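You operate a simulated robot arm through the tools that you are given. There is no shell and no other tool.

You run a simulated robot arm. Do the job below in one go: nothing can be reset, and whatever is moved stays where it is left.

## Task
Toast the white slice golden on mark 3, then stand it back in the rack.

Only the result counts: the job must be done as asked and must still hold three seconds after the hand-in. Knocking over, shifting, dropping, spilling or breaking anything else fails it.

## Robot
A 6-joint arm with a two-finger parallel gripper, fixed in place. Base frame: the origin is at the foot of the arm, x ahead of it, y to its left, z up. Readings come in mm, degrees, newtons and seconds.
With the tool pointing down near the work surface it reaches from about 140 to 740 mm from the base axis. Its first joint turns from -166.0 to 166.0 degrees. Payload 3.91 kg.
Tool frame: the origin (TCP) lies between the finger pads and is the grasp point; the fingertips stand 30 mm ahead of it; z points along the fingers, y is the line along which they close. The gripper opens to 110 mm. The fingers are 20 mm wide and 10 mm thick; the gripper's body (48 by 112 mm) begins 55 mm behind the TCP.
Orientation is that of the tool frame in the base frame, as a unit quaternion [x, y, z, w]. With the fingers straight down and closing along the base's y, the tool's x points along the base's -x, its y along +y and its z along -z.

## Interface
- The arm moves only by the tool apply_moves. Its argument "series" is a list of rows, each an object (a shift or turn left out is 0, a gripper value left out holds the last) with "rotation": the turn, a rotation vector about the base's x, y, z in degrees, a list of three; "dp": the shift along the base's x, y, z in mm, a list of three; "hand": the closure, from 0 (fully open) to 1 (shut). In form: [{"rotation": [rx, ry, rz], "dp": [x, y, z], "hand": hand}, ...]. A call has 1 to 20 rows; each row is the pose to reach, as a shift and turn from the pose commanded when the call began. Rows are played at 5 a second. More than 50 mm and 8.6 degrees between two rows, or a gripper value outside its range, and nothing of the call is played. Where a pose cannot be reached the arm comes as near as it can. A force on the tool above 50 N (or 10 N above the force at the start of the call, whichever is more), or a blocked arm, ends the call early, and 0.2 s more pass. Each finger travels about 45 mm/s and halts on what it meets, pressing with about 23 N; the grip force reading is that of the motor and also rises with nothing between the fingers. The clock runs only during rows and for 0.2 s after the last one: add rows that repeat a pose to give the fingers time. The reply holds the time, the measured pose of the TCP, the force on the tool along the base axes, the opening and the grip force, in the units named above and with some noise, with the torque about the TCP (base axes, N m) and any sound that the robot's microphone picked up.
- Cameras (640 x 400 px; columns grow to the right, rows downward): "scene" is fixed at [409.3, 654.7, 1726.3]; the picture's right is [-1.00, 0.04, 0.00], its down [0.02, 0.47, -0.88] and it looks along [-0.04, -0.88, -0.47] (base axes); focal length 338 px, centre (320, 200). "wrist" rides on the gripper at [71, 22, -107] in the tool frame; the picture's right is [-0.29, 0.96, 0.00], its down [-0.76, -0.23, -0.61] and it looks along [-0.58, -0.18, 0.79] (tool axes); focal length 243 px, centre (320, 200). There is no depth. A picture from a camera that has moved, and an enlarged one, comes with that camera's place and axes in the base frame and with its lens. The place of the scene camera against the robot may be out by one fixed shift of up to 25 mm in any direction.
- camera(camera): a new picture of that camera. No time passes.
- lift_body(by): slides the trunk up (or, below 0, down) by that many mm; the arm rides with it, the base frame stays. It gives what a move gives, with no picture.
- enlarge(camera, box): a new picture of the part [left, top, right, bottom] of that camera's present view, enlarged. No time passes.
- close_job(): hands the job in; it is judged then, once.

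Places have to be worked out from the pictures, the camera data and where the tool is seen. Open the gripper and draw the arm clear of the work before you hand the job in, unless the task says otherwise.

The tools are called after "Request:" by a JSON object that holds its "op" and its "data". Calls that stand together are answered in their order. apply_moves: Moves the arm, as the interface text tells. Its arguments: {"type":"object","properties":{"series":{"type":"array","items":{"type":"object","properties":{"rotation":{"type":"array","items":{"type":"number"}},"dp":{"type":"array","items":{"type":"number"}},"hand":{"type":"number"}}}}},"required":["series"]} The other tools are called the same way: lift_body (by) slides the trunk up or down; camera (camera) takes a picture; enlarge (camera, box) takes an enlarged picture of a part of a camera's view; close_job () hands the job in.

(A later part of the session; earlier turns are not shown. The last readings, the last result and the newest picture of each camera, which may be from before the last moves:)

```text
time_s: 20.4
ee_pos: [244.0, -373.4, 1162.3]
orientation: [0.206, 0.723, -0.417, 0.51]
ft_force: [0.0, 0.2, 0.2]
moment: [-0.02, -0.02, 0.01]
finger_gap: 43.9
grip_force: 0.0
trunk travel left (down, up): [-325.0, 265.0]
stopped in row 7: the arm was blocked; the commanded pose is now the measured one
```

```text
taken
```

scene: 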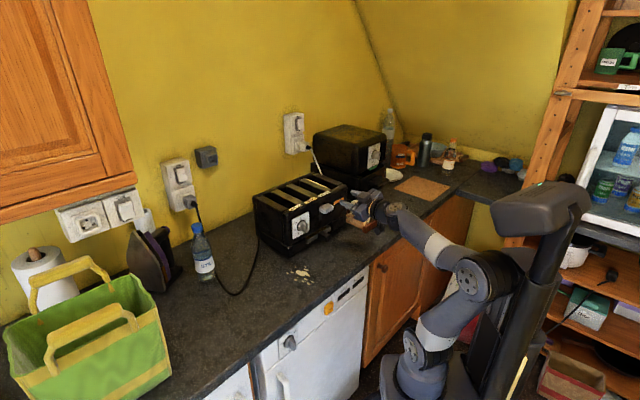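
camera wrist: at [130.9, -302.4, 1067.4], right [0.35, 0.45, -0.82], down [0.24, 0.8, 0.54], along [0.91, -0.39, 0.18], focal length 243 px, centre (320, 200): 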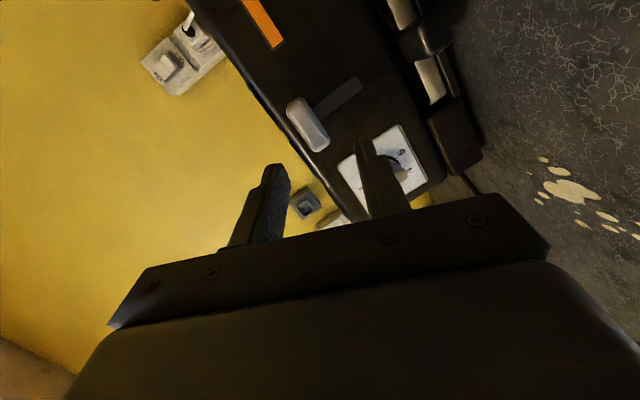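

The arm stopped again without any contact force. I look closer at how the wrist is configured.

Request:
{"op": "enlarge", "data": {"camera": "scene", "box": [300, 170, 540, 320]}}

Request:
{"op": "camera", "data": {"camera": "wrist"}}

```text
2.67 times, centred on (420, 245) of scene
camera zoom: at [409.3, 654.7, 1726.3], right [-1.0, 0.04, 0.0], down [0.02, 0.47, -0.88], along [-0.04, -0.88, -0.47], focal length 900 px, centre (53, 80)
```

zoom: 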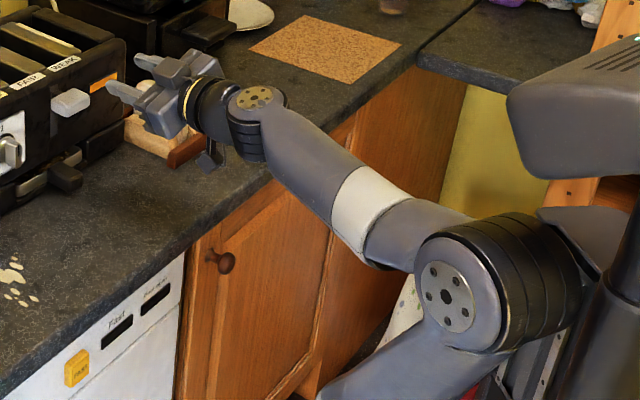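

```text
taken
camera wrist: at [171.6, -284.4, 1103.1], right [0.81, 0.58, -0.11], down [-0.21, 0.46, 0.86], along [0.55, -0.67, 0.49], focal length 243 px, centre (320, 200)
```

wrist: 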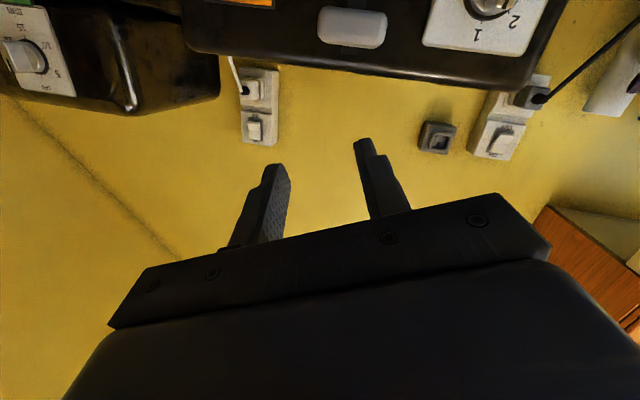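

The forearm roll joint has spun about 90°. I swing the tool back to pointing down slowly over clear space, to restore a normal wrist configuration.

Request:
{"op": "apply_moves", "data": {"series": [{"dp": [-6, 8, 0], "rotation": [3.65, 1.95, -0.55]}, {"dp": [-10, 16, 0], "rotation": [7.3, 3.9, -1.1]}, {"dp": [-14, 24, 0], "rotation": [10.9, 5.9, -1.6]}, {"dp": [-18, 32, 0], "rotation": [14.6, 7.8, -2.2]}, {"dp": [-22, 40, 0], "rotation": [18.2, 9.8, -2.7]}, {"dp": [-26, 48, 0], "rotation": [21.9, 11.7, -3.3]}, {"dp": [-30, 56, -5], "rotation": [25.5, 13.7, -3.8]}, {"dp": [-34, 64, -10], "rotation": [29.2, 15.6, -4.4]}, {"dp": [-37, 72, -15], "rotation": [32.8, 17.6, -4.9]}, {"dp": [-40, 80, -20], "rotation": [36.5, 19.6, -5.5]}]}}

Request:
{"op": "enlarge", "data": {"camera": "scene", "box": [300, 170, 540, 320]}}

```text
time_s: 22.8
ee_pos: [173.3, -315.4, 1131.3]
orientation: [0.368, 0.868, -0.221, 0.251]
ft_force: [0.1, -0.1, 0.2]
moment: [-0.02, 0.0, 0.01]
finger_gap: 43.9
grip_force: 0.1
trunk travel left (down, up): [-325.0, 265.0]
stopped in row 10: the arm was blocked; the commanded pose is now the measured one
```

```text
2.67 times, centred on (420, 245) of scene
camera zoom: at [409.3, 654.7, 1726.3], right [-1.0, 0.04, 0.0], down [0.02, 0.47, -0.88], along [-0.04, -0.88, -0.47], focal length 900 px, centre (53, 80)
```

zoom: 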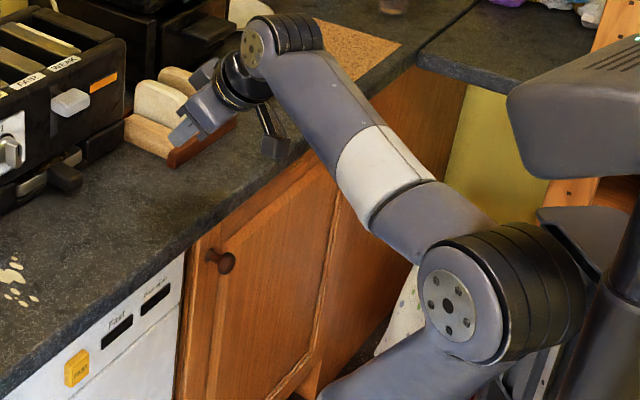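

The wrist is back to a normal configuration. I finish bringing the tool to straight down in front of the toaster.

Request:
{"op": "apply_moves", "data": {"series": [{"dp": [8, 9, 2], "rotation": [4.4, 2.1, 0.1]}, {"dp": [16, 18, 4], "rotation": [8.7, 4.3, 0.2]}, {"dp": [25, 28, 7], "rotation": [13.1, 6.4, 0.3]}, {"dp": [33, 37, 9], "rotation": [17.4, 8.6, 0.4]}, {"dp": [42, 47, 12], "rotation": [21.8, 10.7, 0.5]}, {"dp": [50, 56, 14], "rotation": [26.2, 12.8, 0.7]}, {"dp": [58, 65, 17], "rotation": [30.5, 15, 0.8]}, {"dp": [67, 75, 19], "rotation": [34.9, 17.1, 0.9]}, {"dp": [67, 75, 19], "rotation": [34.9, 17.1, 0.9]}]}}

Request:
{"op": "enlarge", "data": {"camera": "scene", "box": [300, 150, 540, 320]}}

```text
time_s: 24.8
ee_pos: [242.7, -239.3, 1151.4]
orientation: [0.38, 0.925, 0.0, 0.002]
ft_force: [0.0, -0.9, 0.7]
moment: [0.0, -0.01, -0.01]
finger_gap: 43.9
grip_force: 0.0
trunk travel left (down, up): [-325.0, 265.0]
```

```text
2.35 times, centred on (420, 235) of scene
camera zoom: at [409.3, 654.7, 1726.3], right [-1.0, 0.04, 0.0], down [0.02, 0.47, -0.88], along [-0.04, -0.88, -0.47], focal length 795 px, centre (85, 118)
```

zoom: 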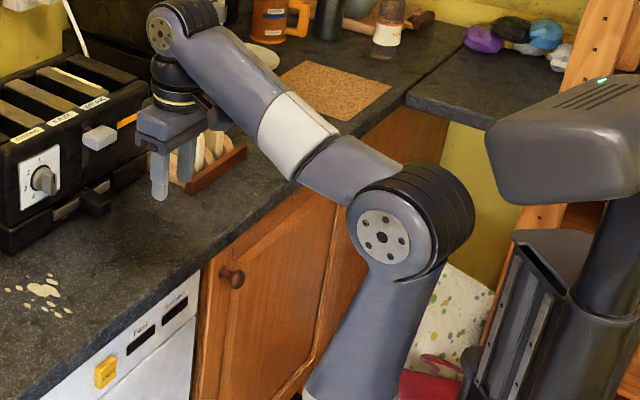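

The wrist is clean again with the tool pointing down. This time I pitch up about the wrist, ending high with the forearm rising, so the wrist never straightens. I'll lower the trunk afterwards.

Request:
{"op": "apply_moves", "data": {"series": [{"dp": [16.5, -16, 5], "rotation": [-5.3, -5.3, 0]}, {"dp": [32.5, -31, 13], "rotation": [-10.6, -10.6, 0]}, {"dp": [48, -46, 25], "rotation": [-15.9, -15.9, 0]}, {"dp": [63, -60, 40], "rotation": [-21.2, -21.2, 0]}, {"dp": [76, -72, 58], "rotation": [-26.5, -26.5, 0]}, {"dp": [88, -83, 78], "rotation": [-31.8, -31.8, 0]}, {"dp": [98.5, -92.5, 101], "rotation": [-37.1, -37.1, 0]}, {"dp": [107, -100, 126], "rotation": [-42.4, -42.4, 0]}, {"dp": [113, -105, 153], "rotation": [-47.7, -47.7, 0]}, {"dp": [117, -108, 181], "rotation": [-53, -53, 0]}, {"dp": [119, -109, 210], "rotation": [-58.3, -58.3, 0]}, {"dp": [118, -107, 239], "rotation": [-63.64, -63.64, 0]}, {"dp": [118, -107, 239], "rotation": [-63.64, -63.64, 0]}]}}

Request:
{"op": "camera", "data": {"camera": "scene"}}

```text
time_s: 27.6
ee_pos: [359.3, -345.4, 1388.9]
orientation: [0.267, 0.652, -0.272, 0.655]
ft_force: [0.1, 0.7, -0.3]
moment: [-0.01, 0.02, -0.01]
finger_gap: 43.8
grip_force: 0.0
trunk travel left (down, up): [-325.0, 265.0]
```

```text
taken
```

scene: 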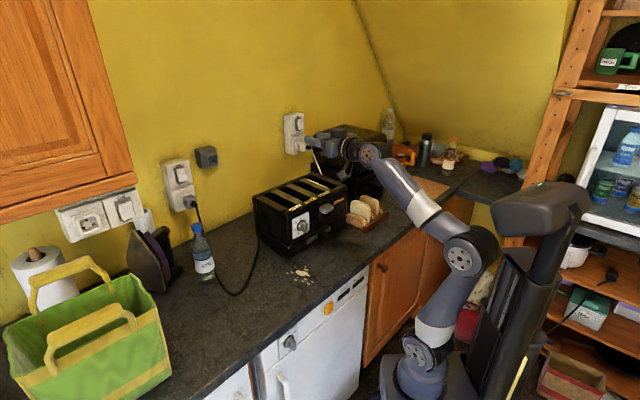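

It worked: horizontal, with the forearm rising. In this free space I test the counter-clockwise roll.

Request:
{"op": "apply_moves", "data": {"series": [{"rotation": [-5.66, 5.66, 0]}, {"rotation": [-11.3, 11.3, 0]}, {"rotation": [-16.97, 16.97, 0]}, {"rotation": [-22.6, 22.6, 0]}, {"rotation": [-28.3, 28.3, 0]}, {"rotation": [-33.9, 33.9, 0]}, {"rotation": [-39.6, 39.6, 0]}, {"rotation": [-45.25, 45.25, 0]}, {"rotation": [-50.9, 50.9, 0]}, {"rotation": [-56.57, 56.57, 0]}, {"rotation": [-62.2, 62.2, 0]}, {"rotation": [-67.9, 67.9, 0]}, {"rotation": [-73.5, 73.5, 0]}, {"rotation": [-77, 77, 0]}, {"rotation": [-77, 77, 0]}]}}

```text
time_s: 30.8
ee_pos: [361.0, -346.4, 1389.7]
orientation: [0.378, -0.599, 0.688, -0.158]
ft_force: [0.1, -0.7, 0.1]
moment: [0.02, -0.01, -0.02]
finger_gap: 43.8
grip_force: 0.0
trunk travel left (down, up): [-325.0, 265.0]
```

The full roll works here. I roll back, ending with the ridge's ~5° tilt, and retreat slightly.

Request:
{"op": "apply_moves", "data": {"series": [{"dp": [-2, 2, 0], "rotation": [5.66, -5.66, 0]}, {"dp": [-4, 4, 0], "rotation": [11.3, -11.3, 0]}, {"dp": [-6, 6, 0], "rotation": [16.97, -16.97, 0]}, {"dp": [-8, 8, 0], "rotation": [22.6, -22.6, 0]}, {"dp": [-10, 10, 0], "rotation": [28.3, -28.3, 0]}, {"dp": [-12, 12, 0], "rotation": [33.9, -33.9, 0]}, {"dp": [-14, 14, 0], "rotation": [39.6, -39.6, 0]}, {"dp": [-14, 14, 0], "rotation": [45.25, -45.25, 0]}, {"dp": [-14, 14, 0], "rotation": [50.9, -50.9, 0]}, {"dp": [-14, 14, 0], "rotation": [56.57, -56.57, 0]}, {"dp": [-14, 14, 0], "rotation": [62.2, -62.2, 0]}, {"dp": [-14, 14, 0], "rotation": [67.9, -67.9, 0]}, {"dp": [-14, 14, 0], "rotation": [73.5, -73.5, 0]}, {"dp": [-14, 14, 0], "rotation": [78, -78, 0]}, {"dp": [-14, 14, 0], "rotation": [80.6, -80.6, 0]}, {"dp": [-14, 14, 0], "rotation": [80.6, -80.6, 0]}]}}

Request:
{"op": "lift_body", "data": {"by": -325}}

Request:
{"op": "camera", "data": {"camera": "wrist"}}

Request:
{"op": "camera", "data": {"camera": "scene"}}

```text
time_s: 34.2
ee_pos: [348.6, -332.0, 1389.5]
orientation: [0.297, 0.639, -0.242, 0.666]
ft_force: [-0.6, -0.2, 0.0]
moment: [0.0, -0.02, 0.01]
finger_gap: 44.1
grip_force: 0.0
trunk travel left (down, up): [-325.0, 265.0]
```

```text
time_s: 37.4
ee_pos: [347.7, -332.3, 1063.7]
orientation: [0.296, 0.64, -0.243, 0.666]
ft_force: [-0.7, 0.0, 0.0]
moment: [-0.03, -0.01, 0.01]
finger_gap: 44.0
grip_force: 0.2
trunk travel left (down, up): [0.0, 590.0]
```

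```text
taken
camera wrist: at [292.0, -237.8, 994.0], right [0.65, 0.66, 0.37], down [-0.64, 0.22, 0.73], along [0.4, -0.72, 0.57], focal length 243 px, centre (320, 200)
```

wrist: 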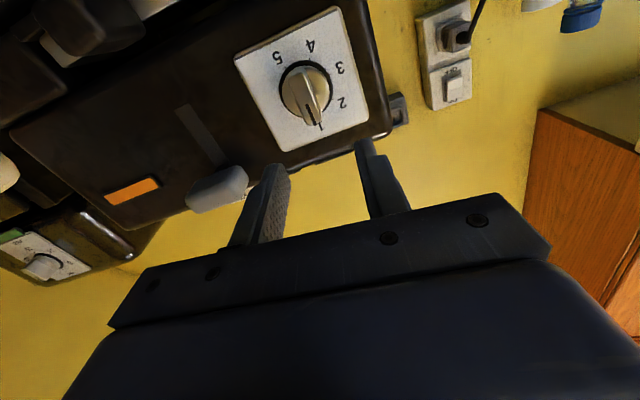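

```text
taken
```

scene: 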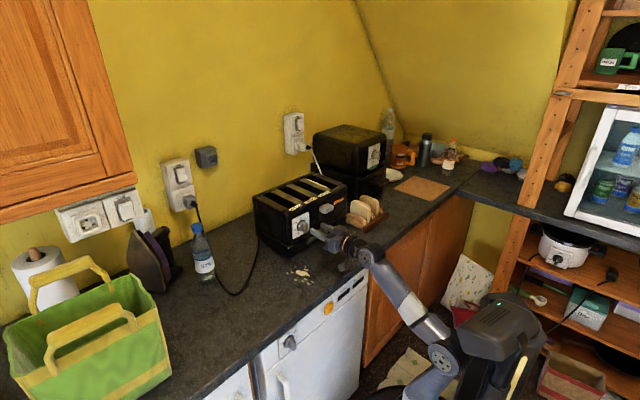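

The dial is straight ahead. I check the forearm's clearance over the counter edge before lowering further.

Request:
{"op": "enlarge", "data": {"camera": "scene", "box": [270, 190, 470, 320]}}

Request:
{"op": "enlarge", "data": {"camera": "wrist", "box": [220, 0, 420, 160]}}

```text
3.08 times, centred on (370, 255) of scene
camera zoom: at [409.3, 654.7, 1726.3], right [-1.0, 0.04, 0.0], down [0.02, 0.47, -0.88], along [-0.04, -0.88, -0.47], focal length 1039 px, centre (166, 31)
```

zoom: 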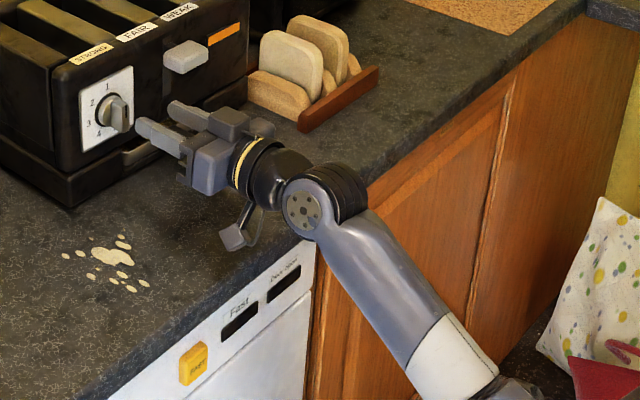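

```text
2.50 times, centred on (320, 80) of wrist
camera zoom: at [292.0, -237.8, 994.0], right [0.65, 0.66, 0.37], down [-0.64, 0.22, 0.73], along [0.4, -0.72, 0.57], focal length 606 px, centre (320, 500)
```

zoom: 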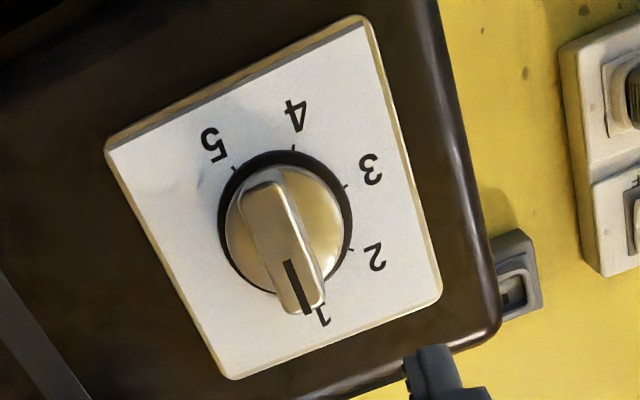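

Clearance is fine: the counter edge is at U≈388 and the wrist is above and in front of it. The knob axis is confirmed at V≈10.5, z≈1036. I lower to the axis, then move in to straddle the ridge.

Request:
{"op": "apply_moves", "data": {"series": [{"dp": [0, 0, -14]}, {"dp": [0, 0, -27.7]}, {"dp": [14, -14, -27.7]}, {"dp": [28, -28, -27.7]}, {"dp": [41.5, -42, -27.7]}, {"dp": [41.5, -42, -27.7]}]}}

Request:
{"op": "enlarge", "data": {"camera": "wrist", "box": [220, 90, 420, 215]}}

Request:
{"op": "enlarge", "data": {"camera": "scene", "box": [270, 190, 350, 250]}}

```text
time_s: 38.8
ee_pos: [387.6, -375.8, 1037.2]
orientation: [0.297, 0.639, -0.242, 0.667]
ft_force: [0.0, 0.5, -0.2]
moment: [-0.03, 0.0, 0.0]
finger_gap: 44.1
grip_force: 0.0
trunk travel left (down, up): [0.0, 590.0]
```

```text
3.20 times, centred on (320, 152) of wrist
camera zoom: at [332.5, -280.7, 966.8], right [0.65, 0.66, 0.37], down [-0.64, 0.22, 0.73], along [0.4, -0.72, 0.57], focal length 776 px, centre (320, 352)
```

zoom: 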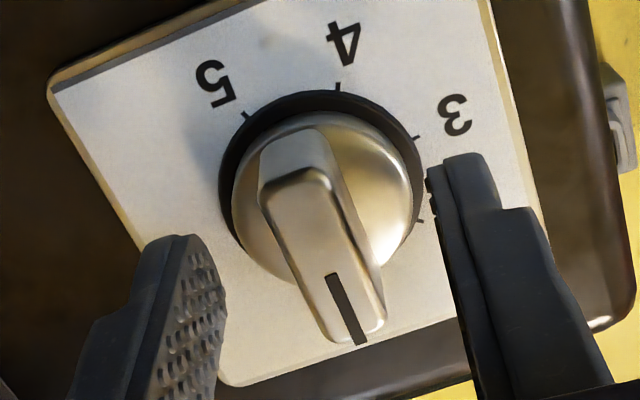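

```text
6.67 times, centred on (310, 220) of scene
camera zoom: at [409.3, 654.7, 1726.3], right [-1.0, 0.04, 0.0], down [0.02, 0.47, -0.88], along [-0.04, -0.88, -0.47], focal length 2251 px, centre (387, 67)
```

zoom: 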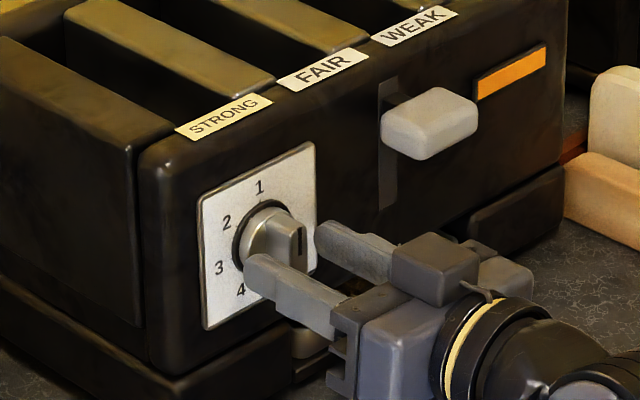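

The fingertips straddle the ridge well, so I close on it.

Request:
{"op": "apply_moves", "data": {"series": [{"dp": [1, 1, -0.5], "hand": 0.8}, {"dp": [1, 1, -0.5], "hand": 1}, {"dp": [1, 1, -0.5], "hand": 1}, {"dp": [1, 1, -0.5], "hand": 1}]}}

Request:
{"op": "enlarge", "data": {"camera": "wrist", "box": [220, 90, 420, 215]}}

```text
time_s: 39.8
ee_pos: [387.3, -374.3, 1036.1]
orientation: [0.296, 0.64, -0.243, 0.666]
ft_force: [-5.7, -3.4, 0.2]
moment: [-0.37, 0.36, -0.47]
finger_gap: 14.4
grip_force: 22.7
trunk travel left (down, up): [0.0, 590.0]
```

```text
3.20 times, centred on (320, 152) of wrist
camera zoom: at [333.2, -280.0, 966.1], right [0.66, 0.66, 0.37], down [-0.64, 0.23, 0.73], along [0.4, -0.72, 0.57], focal length 776 px, centre (320, 352)
```

zoom: 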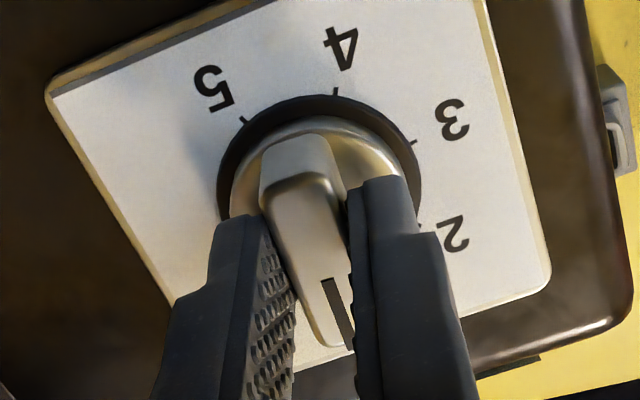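

The ridge is gripped (14.4 mm). I turn counter-clockwise gently by 40° and check the forces.

Request:
{"op": "apply_moves", "data": {"series": [{"dp": [-0.7, -0.7, 0], "rotation": [-2.83, 2.83, 0]}, {"dp": [-0.7, -0.7, 0], "rotation": [-5.66, 5.66, 0]}, {"dp": [-0.7, -0.7, 0], "rotation": [-8.5, 8.5, 0]}, {"dp": [-0.7, -0.7, 0], "rotation": [-11.3, 11.3, 0]}, {"dp": [-0.7, -0.7, 0], "rotation": [-14.1, 14.1, 0]}, {"dp": [-0.7, -0.7, 0], "rotation": [-17, 17, 0]}, {"dp": [-0.7, -0.7, 0], "rotation": [-19.8, 19.8, 0]}, {"dp": [-0.7, -0.7, 0], "rotation": [-22.6, 22.6, 0]}, {"dp": [-0.7, -0.7, 0], "rotation": [-25.5, 25.5, 0]}, {"dp": [-0.7, -0.7, 0], "rotation": [-28.3, 28.3, 0]}, {"dp": [-0.7, -0.7, 0], "rotation": [-28.3, 28.3, 0]}]}}

Request:
{"op": "enlarge", "data": {"camera": "wrist", "box": [220, 90, 420, 215]}}

Request:
{"op": "enlarge", "data": {"camera": "scene", "box": [270, 190, 350, 250]}}

```text
time_s: 42.2
ee_pos: [389.0, -375.0, 1036.2]
orientation: [0.059, 0.703, -0.456, 0.543]
ft_force: [-9.4, -16.2, 5.6]
moment: [0.01, -0.03, -0.87]
finger_gap: 14.0
grip_force: 22.9
trunk travel left (down, up): [0.0, 590.0]
```

```text
3.20 times, centred on (320, 152) of wrist
camera zoom: at [296.2, -316.9, 965.0], right [0.67, 0.67, -0.31], down [-0.26, 0.61, 0.75], along [0.7, -0.42, 0.58], focal length 776 px, centre (320, 352)
```

zoom: 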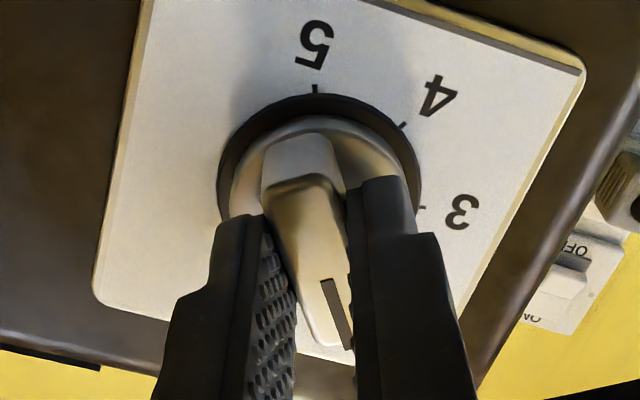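

```text
6.67 times, centred on (310, 220) of scene
camera zoom: at [409.3, 654.7, 1726.3], right [-1.0, 0.04, 0.0], down [0.02, 0.47, -0.88], along [-0.04, -0.88, -0.47], focal length 2251 px, centre (387, 67)
```

zoom: 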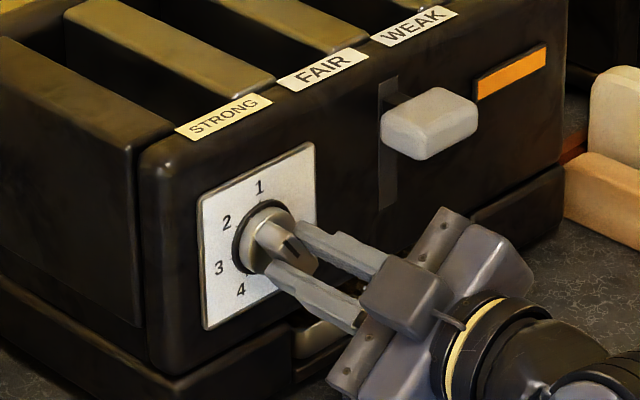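

The knob follows the hand. A sideways force of about 18 N has built up, so I shift the hand 2 mm toward −V to unload it before turning further.

Request:
{"op": "apply_moves", "data": {"series": [{"dp": [-0.7, -0.7, 0.3]}, {"dp": [-1.4, -1.4, 0.6]}, {"dp": [-1.4, -1.4, 0.6]}]}}

```text
time_s: 43.0
ee_pos: [387.2, -375.8, 1037.1]
orientation: [0.057, 0.704, -0.454, 0.543]
ft_force: [-5.1, -7.3, 2.5]
moment: [-0.29, -0.3, -0.22]
finger_gap: 14.2
grip_force: 22.5
trunk travel left (down, up): [0.0, 590.0]
```

Unloading works, about 4–5 N per mm. I continue turning with a little more shift.

Request:
{"op": "apply_moves", "data": {"series": [{"dp": [-0.6, -0.6, 0.3], "rotation": [-2.83, 2.83, 0]}, {"dp": [-1.2, -1.2, 0.5], "rotation": [-5.66, 5.66, 0]}, {"dp": [-1.2, -1.2, 0.5], "rotation": [-8.5, 8.5, 0]}, {"dp": [-1.2, -1.2, 0.5], "rotation": [-11.3, 11.3, 0]}, {"dp": [-1.2, -1.2, 0.5], "rotation": [-14.1, 14.1, 0]}, {"dp": [-1.2, -1.2, 0.5], "rotation": [-17, 17, 0]}, {"dp": [-1.2, -1.2, 0.5], "rotation": [-17, 17, 0]}]}}

```text
time_s: 44.6
ee_pos: [387.5, -376.0, 1037.6]
orientation: [-0.091, 0.701, -0.557, 0.436]
ft_force: [-5.0, 11.0, -0.3]
moment: [0.12, 0.13, -0.5]
finger_gap: 13.8
grip_force: 22.5
trunk travel left (down, up): [0.0, 590.0]
```

There is now a small push away from the panel (about 11 N along −U), so I back off 1.5 mm and keep turning.

Request:
{"op": "apply_moves", "data": {"series": [{"dp": [-1, 1, 0], "rotation": [-2.83, 2.83, 0]}, {"dp": [-1, 1, 0], "rotation": [-5.66, 5.66, 0]}, {"dp": [-1, 1, 0], "rotation": [-8.5, 8.5, 0]}, {"dp": [-1, 1, 0], "rotation": [-11.3, 11.3, 0]}, {"dp": [-1, 1, 0], "rotation": [-14.1, 14.1, 0]}, {"dp": [-1, 1, 0], "rotation": [-14.1, 14.1, 0]}]}}

Request:
{"op": "enlarge", "data": {"camera": "wrist", "box": [220, 90, 420, 215]}}

Request:
{"op": "enlarge", "data": {"camera": "scene", "box": [270, 190, 350, 250]}}

```text
time_s: 46.0
ee_pos: [387.3, -376.3, 1037.2]
orientation: [-0.211, 0.675, -0.624, 0.332]
ft_force: [16.5, -5.2, 8.6]
moment: [-0.29, -0.29, 0.16]
finger_gap: 13.9
grip_force: 23.0
trunk travel left (down, up): [0.0, 590.0]
```

```text
3.20 times, centred on (320, 152) of wrist
camera zoom: at [265.0, -347.6, 1002.8], right [0.33, 0.33, -0.89], down [0.06, 0.93, 0.37], along [0.94, -0.18, 0.28], focal length 776 px, centre (320, 352)
```

zoom: 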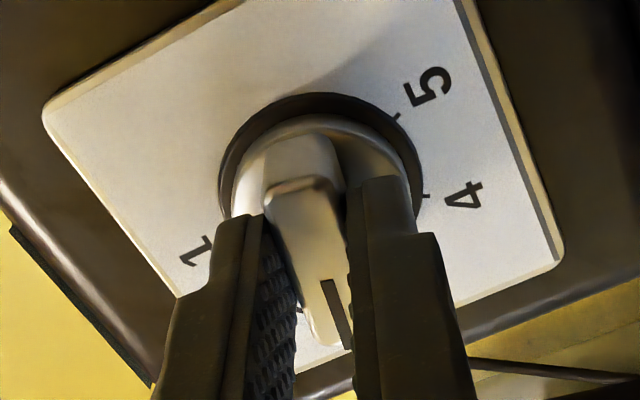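

```text
6.67 times, centred on (310, 220) of scene
camera zoom: at [409.3, 654.7, 1726.3], right [-1.0, 0.04, 0.0], down [0.02, 0.47, -0.88], along [-0.04, -0.88, -0.47], focal length 2251 px, centre (387, 67)
```

zoom: 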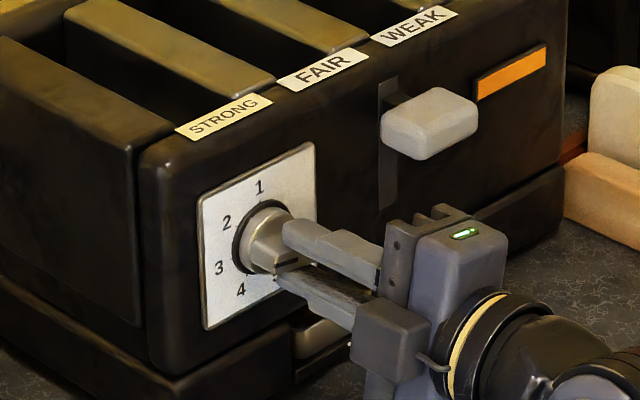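

84° done. The forces show slight offsets, so I trim the position and turn the remaining ~19°.

Request:
{"op": "apply_moves", "data": {"series": [{"dp": [1.2, 0.2, 1], "rotation": [-2.83, 2.83, 0]}, {"dp": [1.2, 0.2, 1.5], "rotation": [-5.66, 5.66, 0]}, {"dp": [1.2, 0.2, 1.5], "rotation": [-8.5, 8.5, 0]}, {"dp": [1.2, 0.2, 1.5], "rotation": [-11.3, 11.3, 0]}, {"dp": [1.2, 0.2, 1.5], "rotation": [-13.4, 13.4, 0]}, {"dp": [1.2, 0.2, 1.5], "rotation": [-13.4, 13.4, 0]}]}}

Request:
{"op": "enlarge", "data": {"camera": "wrist", "box": [220, 90, 420, 215]}}

Request:
{"op": "enlarge", "data": {"camera": "scene", "box": [290, 205, 330, 235]}}

```text
time_s: 47.4
ee_pos: [387.1, -375.9, 1039.0]
orientation: [0.318, -0.633, 0.669, -0.225]
ft_force: [-2.6, 1.2, 0.9]
moment: [-0.04, 0.05, -0.52]
finger_gap: 14.0
grip_force: 23.6
trunk travel left (down, up): [0.0, 590.0]
```

```text
3.20 times, centred on (320, 152) of wrist
camera zoom: at [259.6, -352.8, 1027.2], right [0.1, 0.11, -0.99], down [0.12, 0.99, 0.12], along [0.99, -0.13, 0.09], focal length 776 px, centre (320, 352)
```

zoom: 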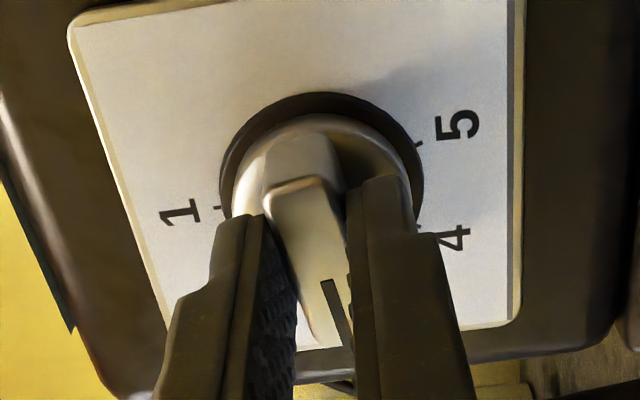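

```text
13.33 times, centred on (310, 220) of scene
camera zoom: at [409.3, 654.7, 1726.3], right [-1.0, 0.04, 0.0], down [0.02, 0.47, -0.88], along [-0.04, -0.88, -0.47], focal length 4503 px, centre (453, -67)
```

zoom: 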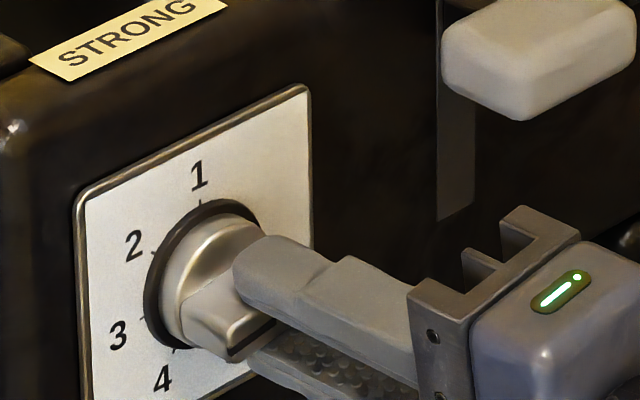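

The pointer looks at mark 3. I release, back off and verify.

Request:
{"op": "apply_moves", "data": {"series": [{"hand": 0.8}, {"hand": 0.65}, {"hand": 0.6}, {"dp": [-15, 15, 0], "hand": 0.6}, {"dp": [-35, 35, 0], "hand": 0.6}, {"dp": [-55, 55, 0], "hand": 0.6}, {"dp": [-75, 75, 0], "hand": 0.6}, {"dp": [-75, 75, 0], "hand": 0.6}]}}

Request:
{"op": "enlarge", "data": {"camera": "wrist", "box": [220, 20, 420, 170]}}

Request:
{"op": "enlarge", "data": {"camera": "scene", "box": [290, 205, 330, 235]}}

```text
time_s: 49.2
ee_pos: [313.0, -303.2, 1036.2]
orientation: [0.32, -0.634, 0.667, -0.224]
ft_force: [-0.5, -0.3, 0.0]
moment: [0.01, -0.01, 0.0]
finger_gap: 43.9
grip_force: 0.0
trunk travel left (down, up): [0.0, 590.0]
```

```text
2.67 times, centred on (320, 95) of wrist
camera zoom: at [187.0, -279.6, 1025.2], right [0.1, 0.11, -0.99], down [0.12, 0.98, 0.13], along [0.99, -0.13, 0.09], focal length 647 px, centre (320, 480)
```

zoom: 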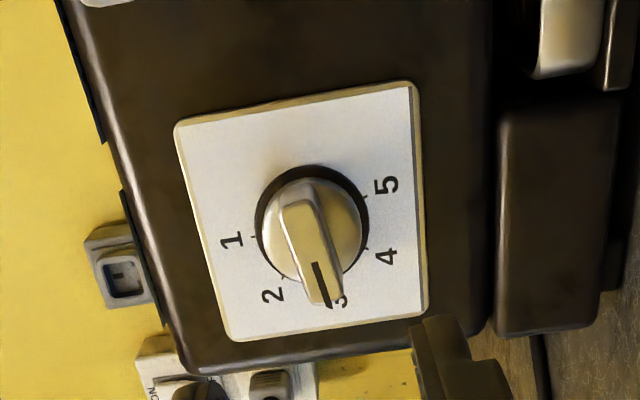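

```text
13.33 times, centred on (310, 220) of scene
camera zoom: at [409.3, 654.7, 1726.3], right [-1.0, 0.04, 0.0], down [0.02, 0.47, -0.88], along [-0.04, -0.88, -0.47], focal length 4503 px, centre (453, -67)
```

zoom: 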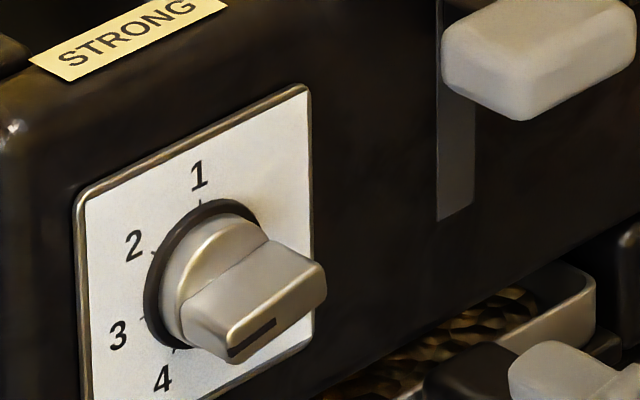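

The pointer measures about 98° and mark 3 about 97–99°, so the dial is on mark 3. Now I undo the roll and raise the trunk to full height, ready for working with the tool pointing down.

Request:
{"op": "apply_moves", "data": {"series": [{"rotation": [5.3, -5.3, 0]}, {"rotation": [10.6, -10.6, 0]}, {"rotation": [15.9, -15.9, 0]}, {"rotation": [21.2, -21.2, 0]}, {"rotation": [26.5, -26.5, 0]}, {"rotation": [31.8, -31.8, 0]}, {"rotation": [37.1, -37.1, 0]}, {"rotation": [42.4, -42.4, 0]}, {"rotation": [47.7, -47.7, 0]}, {"rotation": [53, -53, 0]}, {"rotation": [58.3, -58.3, 0]}, {"rotation": [63.6, -63.6, 0]}, {"rotation": [69.3, -69.3, 0]}, {"rotation": [69.3, -69.3, 0]}]}}

Request:
{"op": "lift_body", "data": {"by": 590}}

```text
time_s: 52.2
ee_pos: [314.5, -304.1, 1034.7]
orientation: [0.27, 0.656, -0.268, 0.653]
ft_force: [-0.8, -1.4, 0.5]
moment: [-0.01, 0.0, -0.04]
finger_gap: 44.3
grip_force: 0.0
trunk travel left (down, up): [0.0, 590.0]
```

```text
refused: 590 is not a number from -400 to 400
```

The lift is limited to 400 mm per call, so I raise in two steps.

Request:
{"op": "lift_body", "data": {"by": 325}}

Request:
{"op": "lift_body", "data": {"by": 265}}

Request:
{"op": "apply_moves", "data": {"series": [{"dp": [2.3, -2.3, -31], "rotation": [5.3, 5.3, 0]}, {"dp": [2.3, -2.3, -62], "rotation": [10.6, 10.6, 0]}, {"dp": [0, 0, -91.5], "rotation": [15.9, 15.9, 0]}, {"dp": [-5, 5, -120], "rotation": [21.2, 21.2, 0]}, {"dp": [-11.5, 11.5, -147], "rotation": [26.5, 26.5, 0]}, {"dp": [-20, 20, -171], "rotation": [31.8, 31.8, 0]}, {"dp": [-30.5, 30.5, -194], "rotation": [37.1, 37.1, 0]}, {"dp": [-42.4, 42.4, -213], "rotation": [42.4, 42.4, 0]}, {"dp": [-55.5, 55.5, -230], "rotation": [47.7, 47.7, 0]}, {"dp": [-69.4, 69.4, -243], "rotation": [53, 53, 0]}, {"dp": [-84, 84, -253], "rotation": [58.3, 58.3, 0]}, {"dp": [-99, 99, -260], "rotation": [63.64, 63.64, 0]}, {"dp": [-99, 99, -260], "rotation": [63.64, 63.64, 0]}]}}

Request:
{"op": "camera", "data": {"camera": "scene"}}

```text
time_s: 55.4
ee_pos: [313.4, -303.5, 1361.0]
orientation: [0.27, 0.656, -0.269, 0.652]
ft_force: [-0.4, -0.8, 0.0]
moment: [-0.01, 0.04, 0.0]
finger_gap: 43.9
grip_force: 0.1
trunk travel left (down, up): [-325.0, 265.0]
```

```text
time_s: 58.1
ee_pos: [313.4, -304.2, 1624.0]
orientation: [0.27, 0.656, -0.269, 0.652]
ft_force: [0.6, 0.3, 0.2]
moment: [0.0, -0.01, 0.02]
finger_gap: 44.0
grip_force: 0.1
trunk travel left (down, up): [-590.0, 0.0]
```

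```text
time_s: 61.0
ee_pos: [210.8, -201.6, 1368.7]
orientation: [0.382, 0.924, 0.0, 0.002]
ft_force: [0.2, 0.5, -1.1]
moment: [-0.04, -0.02, -0.01]
finger_gap: 43.9
grip_force: 0.1
trunk travel left (down, up): [-590.0, 0.0]
```

```text
taken
```

scene: 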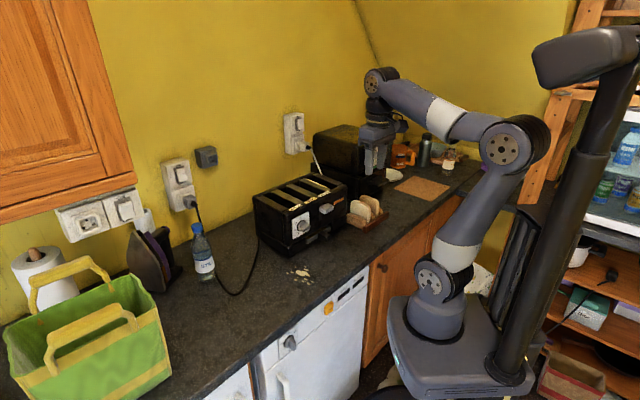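

The tool points down again with the trunk at the top. I move over the white slice at a safe height for a close look.

Request:
{"op": "apply_moves", "data": {"series": [{"dp": [-5.1, -34.4, -20.7]}, {"dp": [-10.3, -68.8, -41.4]}, {"dp": [-15.4, -103.2, -62.2]}, {"dp": [-20.5, -137.6, -82.9]}, {"dp": [-25.7, -172, -103.6]}, {"dp": [-30.8, -206.4, -124.3]}, {"dp": [-35.9, -240.8, -145]}, {"dp": [-41, -275.2, -165.8]}, {"dp": [-46.2, -309.7, -186.5]}, {"dp": [-51.3, -344.1, -207.2]}, {"dp": [-56.4, -378.5, -228]}, {"dp": [-61.6, -412.9, -248.7]}, {"dp": [-61.6, -412.9, -248.7]}]}}

Request:
{"op": "camera", "data": {"camera": "wrist"}}

Request:
{"op": "enlarge", "data": {"camera": "wrist", "box": [200, 60, 440, 210]}}

Request:
{"op": "camera", "data": {"camera": "scene"}}

```text
time_s: 63.8
ee_pos: [148.7, -616.8, 1117.7]
orientation: [0.381, 0.924, -0.001, 0.004]
ft_force: [-0.5, -0.5, -0.8]
moment: [0.01, 0.0, 0.0]
finger_gap: 44.0
grip_force: 0.1
trunk travel left (down, up): [-590.0, 0.0]
```

```text
taken
camera wrist: at [114.8, -550.5, 1225.1], right [0.88, 0.47, 0.0], down [0.37, -0.7, 0.61], along [0.29, -0.54, -0.79], focal length 243 px, centre (320, 200)
```

wrist: 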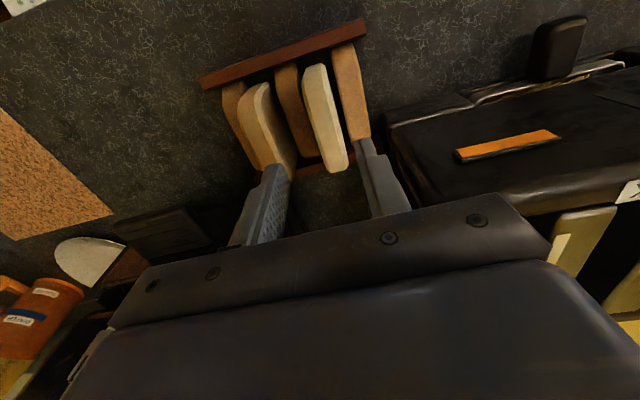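

```text
2.67 times, centred on (320, 135) of wrist
camera zoom: at [114.8, -550.5, 1225.1], right [0.88, 0.47, 0.0], down [0.37, -0.7, 0.61], along [0.29, -0.54, -0.79], focal length 647 px, centre (320, 373)
```

zoom: 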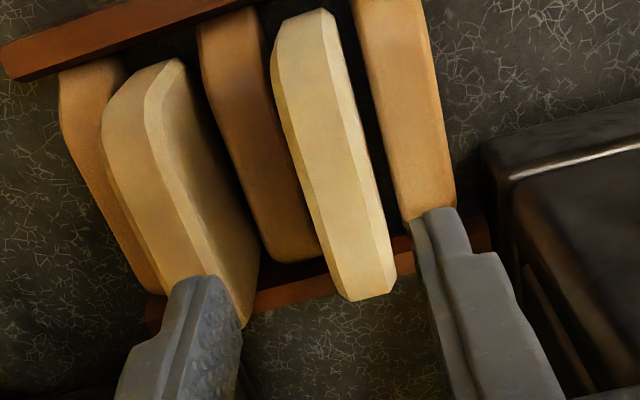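

```text
taken
```

scene: 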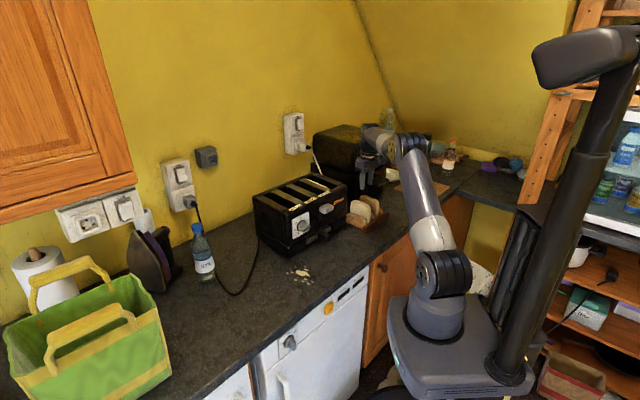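

The white slice is centred at V≈−327, about 22 mm thick, with its top at z≈992. I align at U≈548 so the gripper body stays in front of the toaster face, and descend to just above the slice for a check.

Request:
{"op": "apply_moves", "data": {"series": [{"dp": [4, -1, -20], "hand": 0.62}, {"dp": [7.8, -2.1, -45], "hand": 0.64}, {"dp": [7.8, -2.1, -70], "hand": 0.64}, {"dp": [7.8, -2.1, -85], "hand": 0.64}, {"dp": [7.8, -2.1, -85], "hand": 0.64}]}}

Request:
{"op": "camera", "data": {"camera": "wrist"}}

Request:
{"op": "enlarge", "data": {"camera": "wrist", "box": [220, 80, 420, 215]}}

Request:
{"op": "enlarge", "data": {"camera": "scene", "box": [310, 140, 420, 240]}}

```text
time_s: 65.0
ee_pos: [158.7, -616.2, 1032.4]
orientation: [0.381, 0.924, 0.0, 0.003]
ft_force: [0.1, 0.3, -0.2]
moment: [-0.02, 0.02, 0.0]
finger_gap: 39.4
grip_force: 0.1
trunk travel left (down, up): [-590.0, 0.0]
```

```text
taken
camera wrist: at [123.4, -550.6, 1139.3], right [0.88, 0.47, 0.0], down [0.37, -0.7, 0.61], along [0.29, -0.54, -0.79], focal length 243 px, centre (320, 200)
```

wrist: 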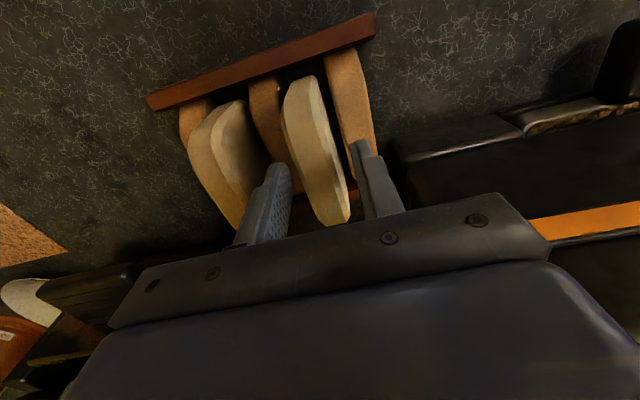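

```text
2.96 times, centred on (320, 148) of wrist
camera zoom: at [123.4, -550.6, 1139.3], right [0.88, 0.47, 0.0], down [0.37, -0.7, 0.61], along [0.29, -0.54, -0.79], focal length 719 px, centre (320, 356)
```

zoom: 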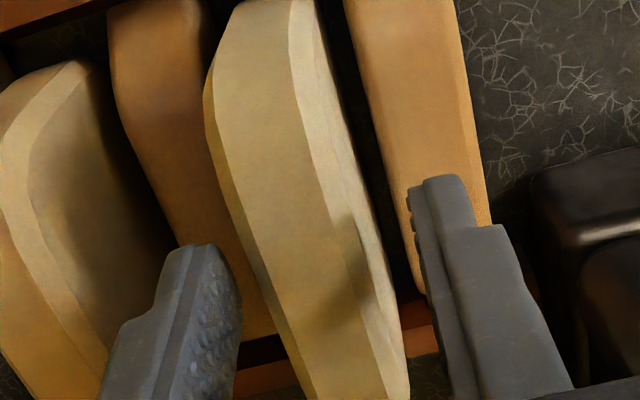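

```text
4.00 times, centred on (365, 190) of scene
camera zoom: at [409.3, 654.7, 1726.3], right [-1.0, 0.04, 0.0], down [0.02, 0.47, -0.88], along [-0.04, -0.88, -0.47], focal length 1351 px, centre (140, 240)
```

zoom: 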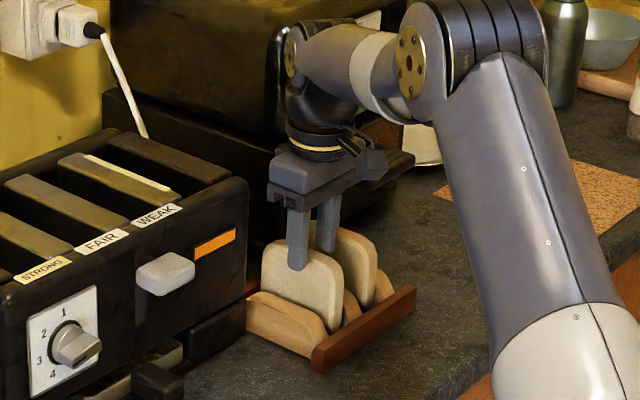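

The slice centre reads V≈−328 and the TCP V≈−323.5, so I shift 4 mm toward −V, then descend so the tips sit just above the dividers.

Request:
{"op": "apply_moves", "data": {"series": [{"dp": [-3, -3, 0], "hand": 0.61}, {"dp": [-3, -3, -12], "hand": 0.61}, {"dp": [-3, -3, -26], "hand": 0.61}, {"dp": [-3, -3, -39], "hand": 0.61}, {"dp": [-3, -3, -39], "hand": 0.61}]}}

Request:
{"op": "enlarge", "data": {"camera": "wrist", "box": [220, 80, 420, 215]}}

Request:
{"op": "enlarge", "data": {"camera": "scene", "box": [330, 170, 400, 240]}}

```text
time_s: 66.2
ee_pos: [155.0, -619.4, 994.7]
orientation: [0.381, 0.925, 0.0, 0.003]
ft_force: [0.6, 0.0, -0.5]
moment: [0.0, -0.01, 0.01]
finger_gap: 43.1
grip_force: 0.0
trunk travel left (down, up): [-590.0, 0.0]
```

```text
2.96 times, centred on (320, 148) of wrist
camera zoom: at [120.0, -554.3, 1101.7], right [0.88, 0.47, 0.0], down [0.37, -0.7, 0.61], along [0.29, -0.54, -0.79], focal length 719 px, centre (320, 356)
```

zoom: 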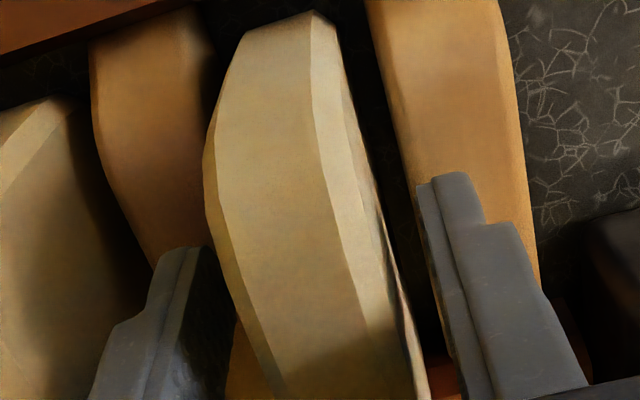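

```text
5.71 times, centred on (365, 205) of scene
camera zoom: at [409.3, 654.7, 1726.3], right [-1.0, 0.04, 0.0], down [0.02, 0.47, -0.88], along [-0.04, -0.88, -0.47], focal length 1930 px, centre (63, 171)
```

zoom: 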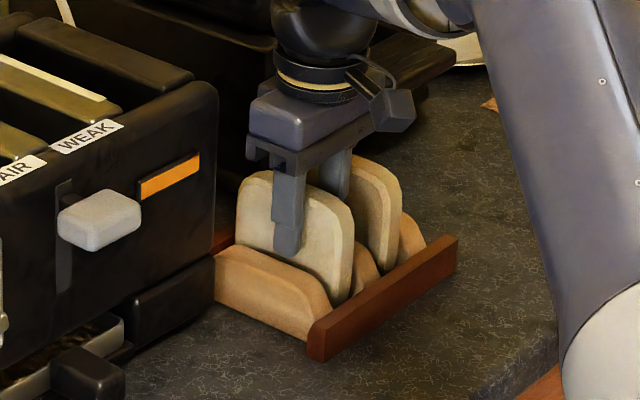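

The fingers straddle the slice and the tips clear the divider, so I close to grip.

Request:
{"op": "apply_moves", "data": {"series": [{"hand": 0.8}, {"hand": 0.9}, {"hand": 0.9}, {"hand": 0.9}]}}

Request:
{"op": "enlarge", "data": {"camera": "scene", "box": [330, 170, 400, 240]}}

```text
time_s: 67.2
ee_pos: [154.6, -619.0, 995.7]
orientation: [0.382, 0.924, 0.0, 0.003]
ft_force: [-0.8, -0.1, 0.8]
moment: [0.0, 0.06, -0.02]
finger_gap: 23.0
grip_force: 22.9
trunk travel left (down, up): [-590.0, 0.0]
```

```text
5.71 times, centred on (365, 205) of scene
camera zoom: at [409.3, 654.7, 1726.3], right [-1.0, 0.04, 0.0], down [0.02, 0.47, -0.88], along [-0.04, -0.88, -0.47], focal length 1930 px, centre (63, 171)
```

zoom: 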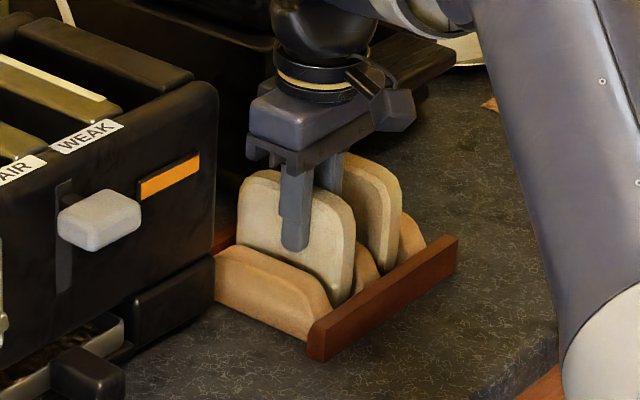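

The slice is gripped at 23 mm. I lift it straight up out of the rack and check.

Request:
{"op": "apply_moves", "data": {"series": [{"dp": [0, 0, 10]}, {"dp": [0, 0, 25]}, {"dp": [0, 0, 45]}, {"dp": [0, 0, 70]}, {"dp": [0, 0, 100]}, {"dp": [0, 0, 130]}, {"dp": [0, 0, 160]}, {"dp": [0, 0, 190]}, {"dp": [0, 0, 220]}, {"dp": [0, 0, 240]}, {"dp": [0, 0, 240]}]}}

Request:
{"op": "camera", "data": {"camera": "scene"}}

Request:
{"op": "enlarge", "data": {"camera": "scene", "box": [310, 120, 420, 240]}}

Request:
{"op": "camera", "data": {"camera": "wrist"}}

```text
time_s: 69.5
ee_pos: [154.4, -618.6, 1237.0]
orientation: [0.382, 0.924, 0.0, 0.002]
ft_force: [0.3, 0.3, -0.6]
moment: [-0.03, -0.02, 0.01]
finger_gap: 23.4
grip_force: 23.3
trunk travel left (down, up): [-590.0, 0.0]
```

```text
taken
```

scene: 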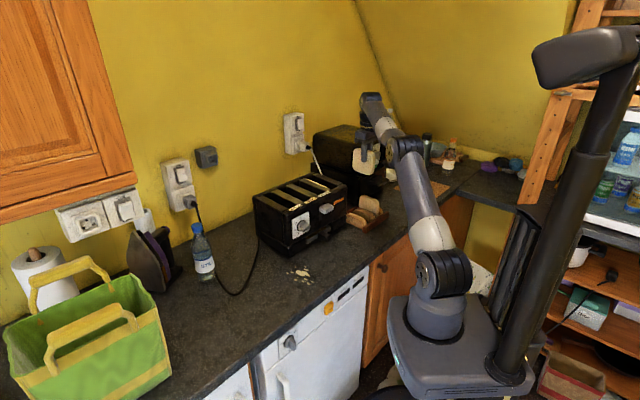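

```text
3.33 times, centred on (365, 180) of scene
camera zoom: at [409.3, 654.7, 1726.3], right [-1.0, 0.04, 0.0], down [0.02, 0.47, -0.88], along [-0.04, -0.88, -0.47], focal length 1126 px, centre (170, 267)
```

zoom: 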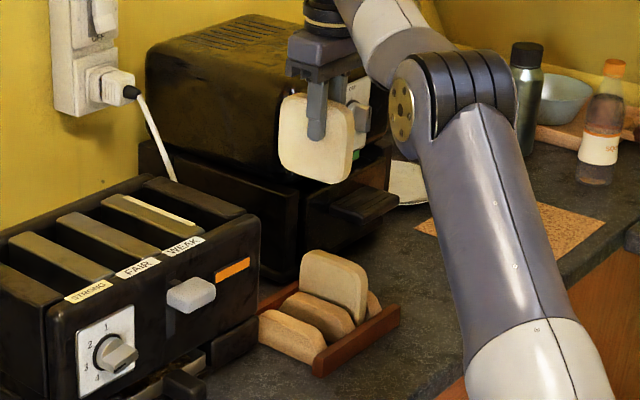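

```text
taken
camera wrist: at [120.8, -553.1, 1342.3], right [0.88, 0.47, 0.0], down [0.37, -0.7, 0.61], along [0.29, -0.54, -0.79], focal length 243 px, centre (320, 200)
```

wrist: 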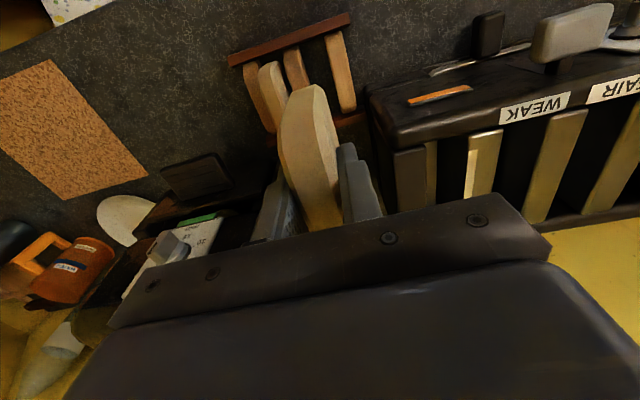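

The slice is clear of the rack, and the rest is undisturbed. Two views agree that the FAIR slot spans V≈−80…−37 (centre about −59), U≈612–770, with the toaster top at z≈1103. I carry the slice over that slot, which matches "golden" at mark 3.

Request:
{"op": "apply_moves", "data": {"series": [{"dp": [30, 11, 0]}, {"dp": [70, 26, 0]}, {"dp": [110, 41, 0], "rotation": [0, 0, -0.5]}, {"dp": [150, 56, 0], "rotation": [0, 0, -1]}, {"dp": [190, 70.5, 0], "rotation": [0, 0, -1.5]}, {"dp": [230, 85.5, 0], "rotation": [0, 0, -1.5]}, {"dp": [260, 96.5, 0], "rotation": [0, 0, -1.5]}, {"dp": [277.6, 103.1, 0], "rotation": [0, 0, -1.5]}, {"dp": [277.6, 103.1, 0], "rotation": [0, 0, -1.5]}]}}

Request:
{"op": "enlarge", "data": {"camera": "scene", "box": [240, 110, 370, 250]}}

Request:
{"op": "camera", "data": {"camera": "wrist"}}

Request:
{"op": "enlarge", "data": {"camera": "wrist", "box": [200, 60, 440, 210]}}

```text
time_s: 71.5
ee_pos: [433.7, -516.3, 1234.2]
orientation: [0.394, 0.919, -0.001, 0.003]
ft_force: [0.5, 0.3, -0.5]
moment: [0.0, 0.01, 0.03]
finger_gap: 23.4
grip_force: 23.1
trunk travel left (down, up): [-590.0, 0.0]
```

```text
2.86 times, centred on (305, 180) of scene
camera zoom: at [409.3, 654.7, 1726.3], right [-1.0, 0.04, 0.0], down [0.02, 0.47, -0.88], along [-0.04, -0.88, -0.47], focal length 965 px, centre (363, 257)
```

zoom: 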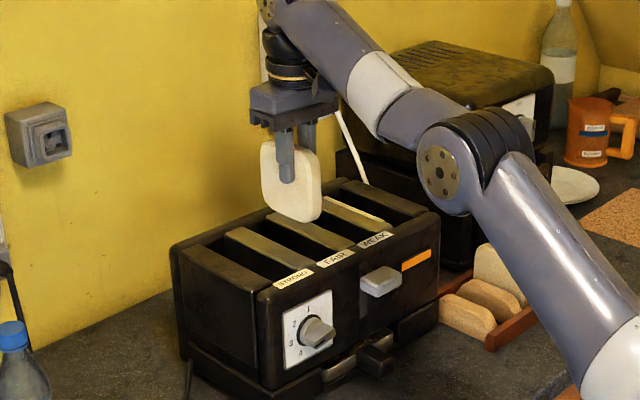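

```text
taken
camera wrist: at [400.6, -449.6, 1340.5], right [0.89, 0.45, 0.0], down [0.35, -0.71, 0.61], along [0.28, -0.55, -0.79], focal length 243 px, centre (320, 200)
```

wrist: 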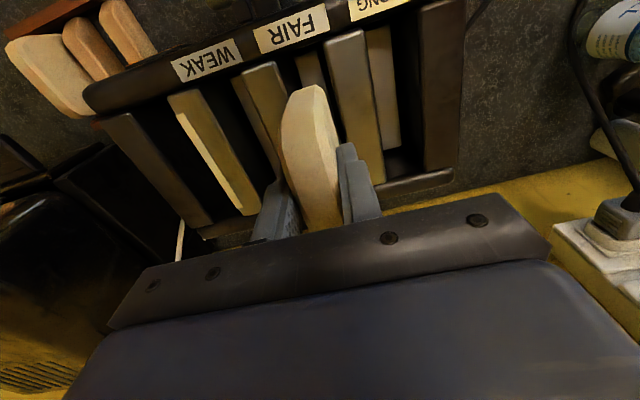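

```text
2.67 times, centred on (320, 135) of wrist
camera zoom: at [400.6, -449.6, 1340.5], right [0.89, 0.45, 0.0], down [0.35, -0.71, 0.61], along [0.28, -0.55, -0.79], focal length 647 px, centre (320, 373)
```

zoom: 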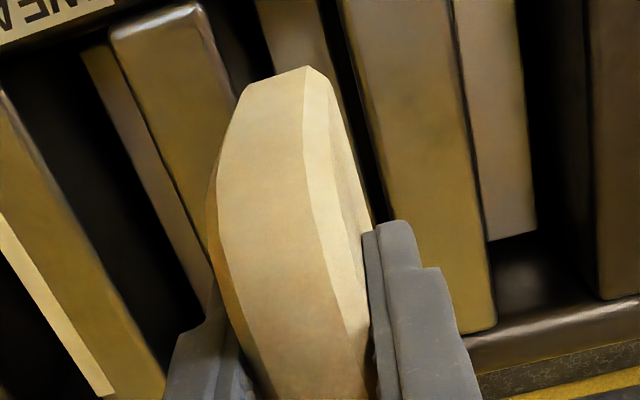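

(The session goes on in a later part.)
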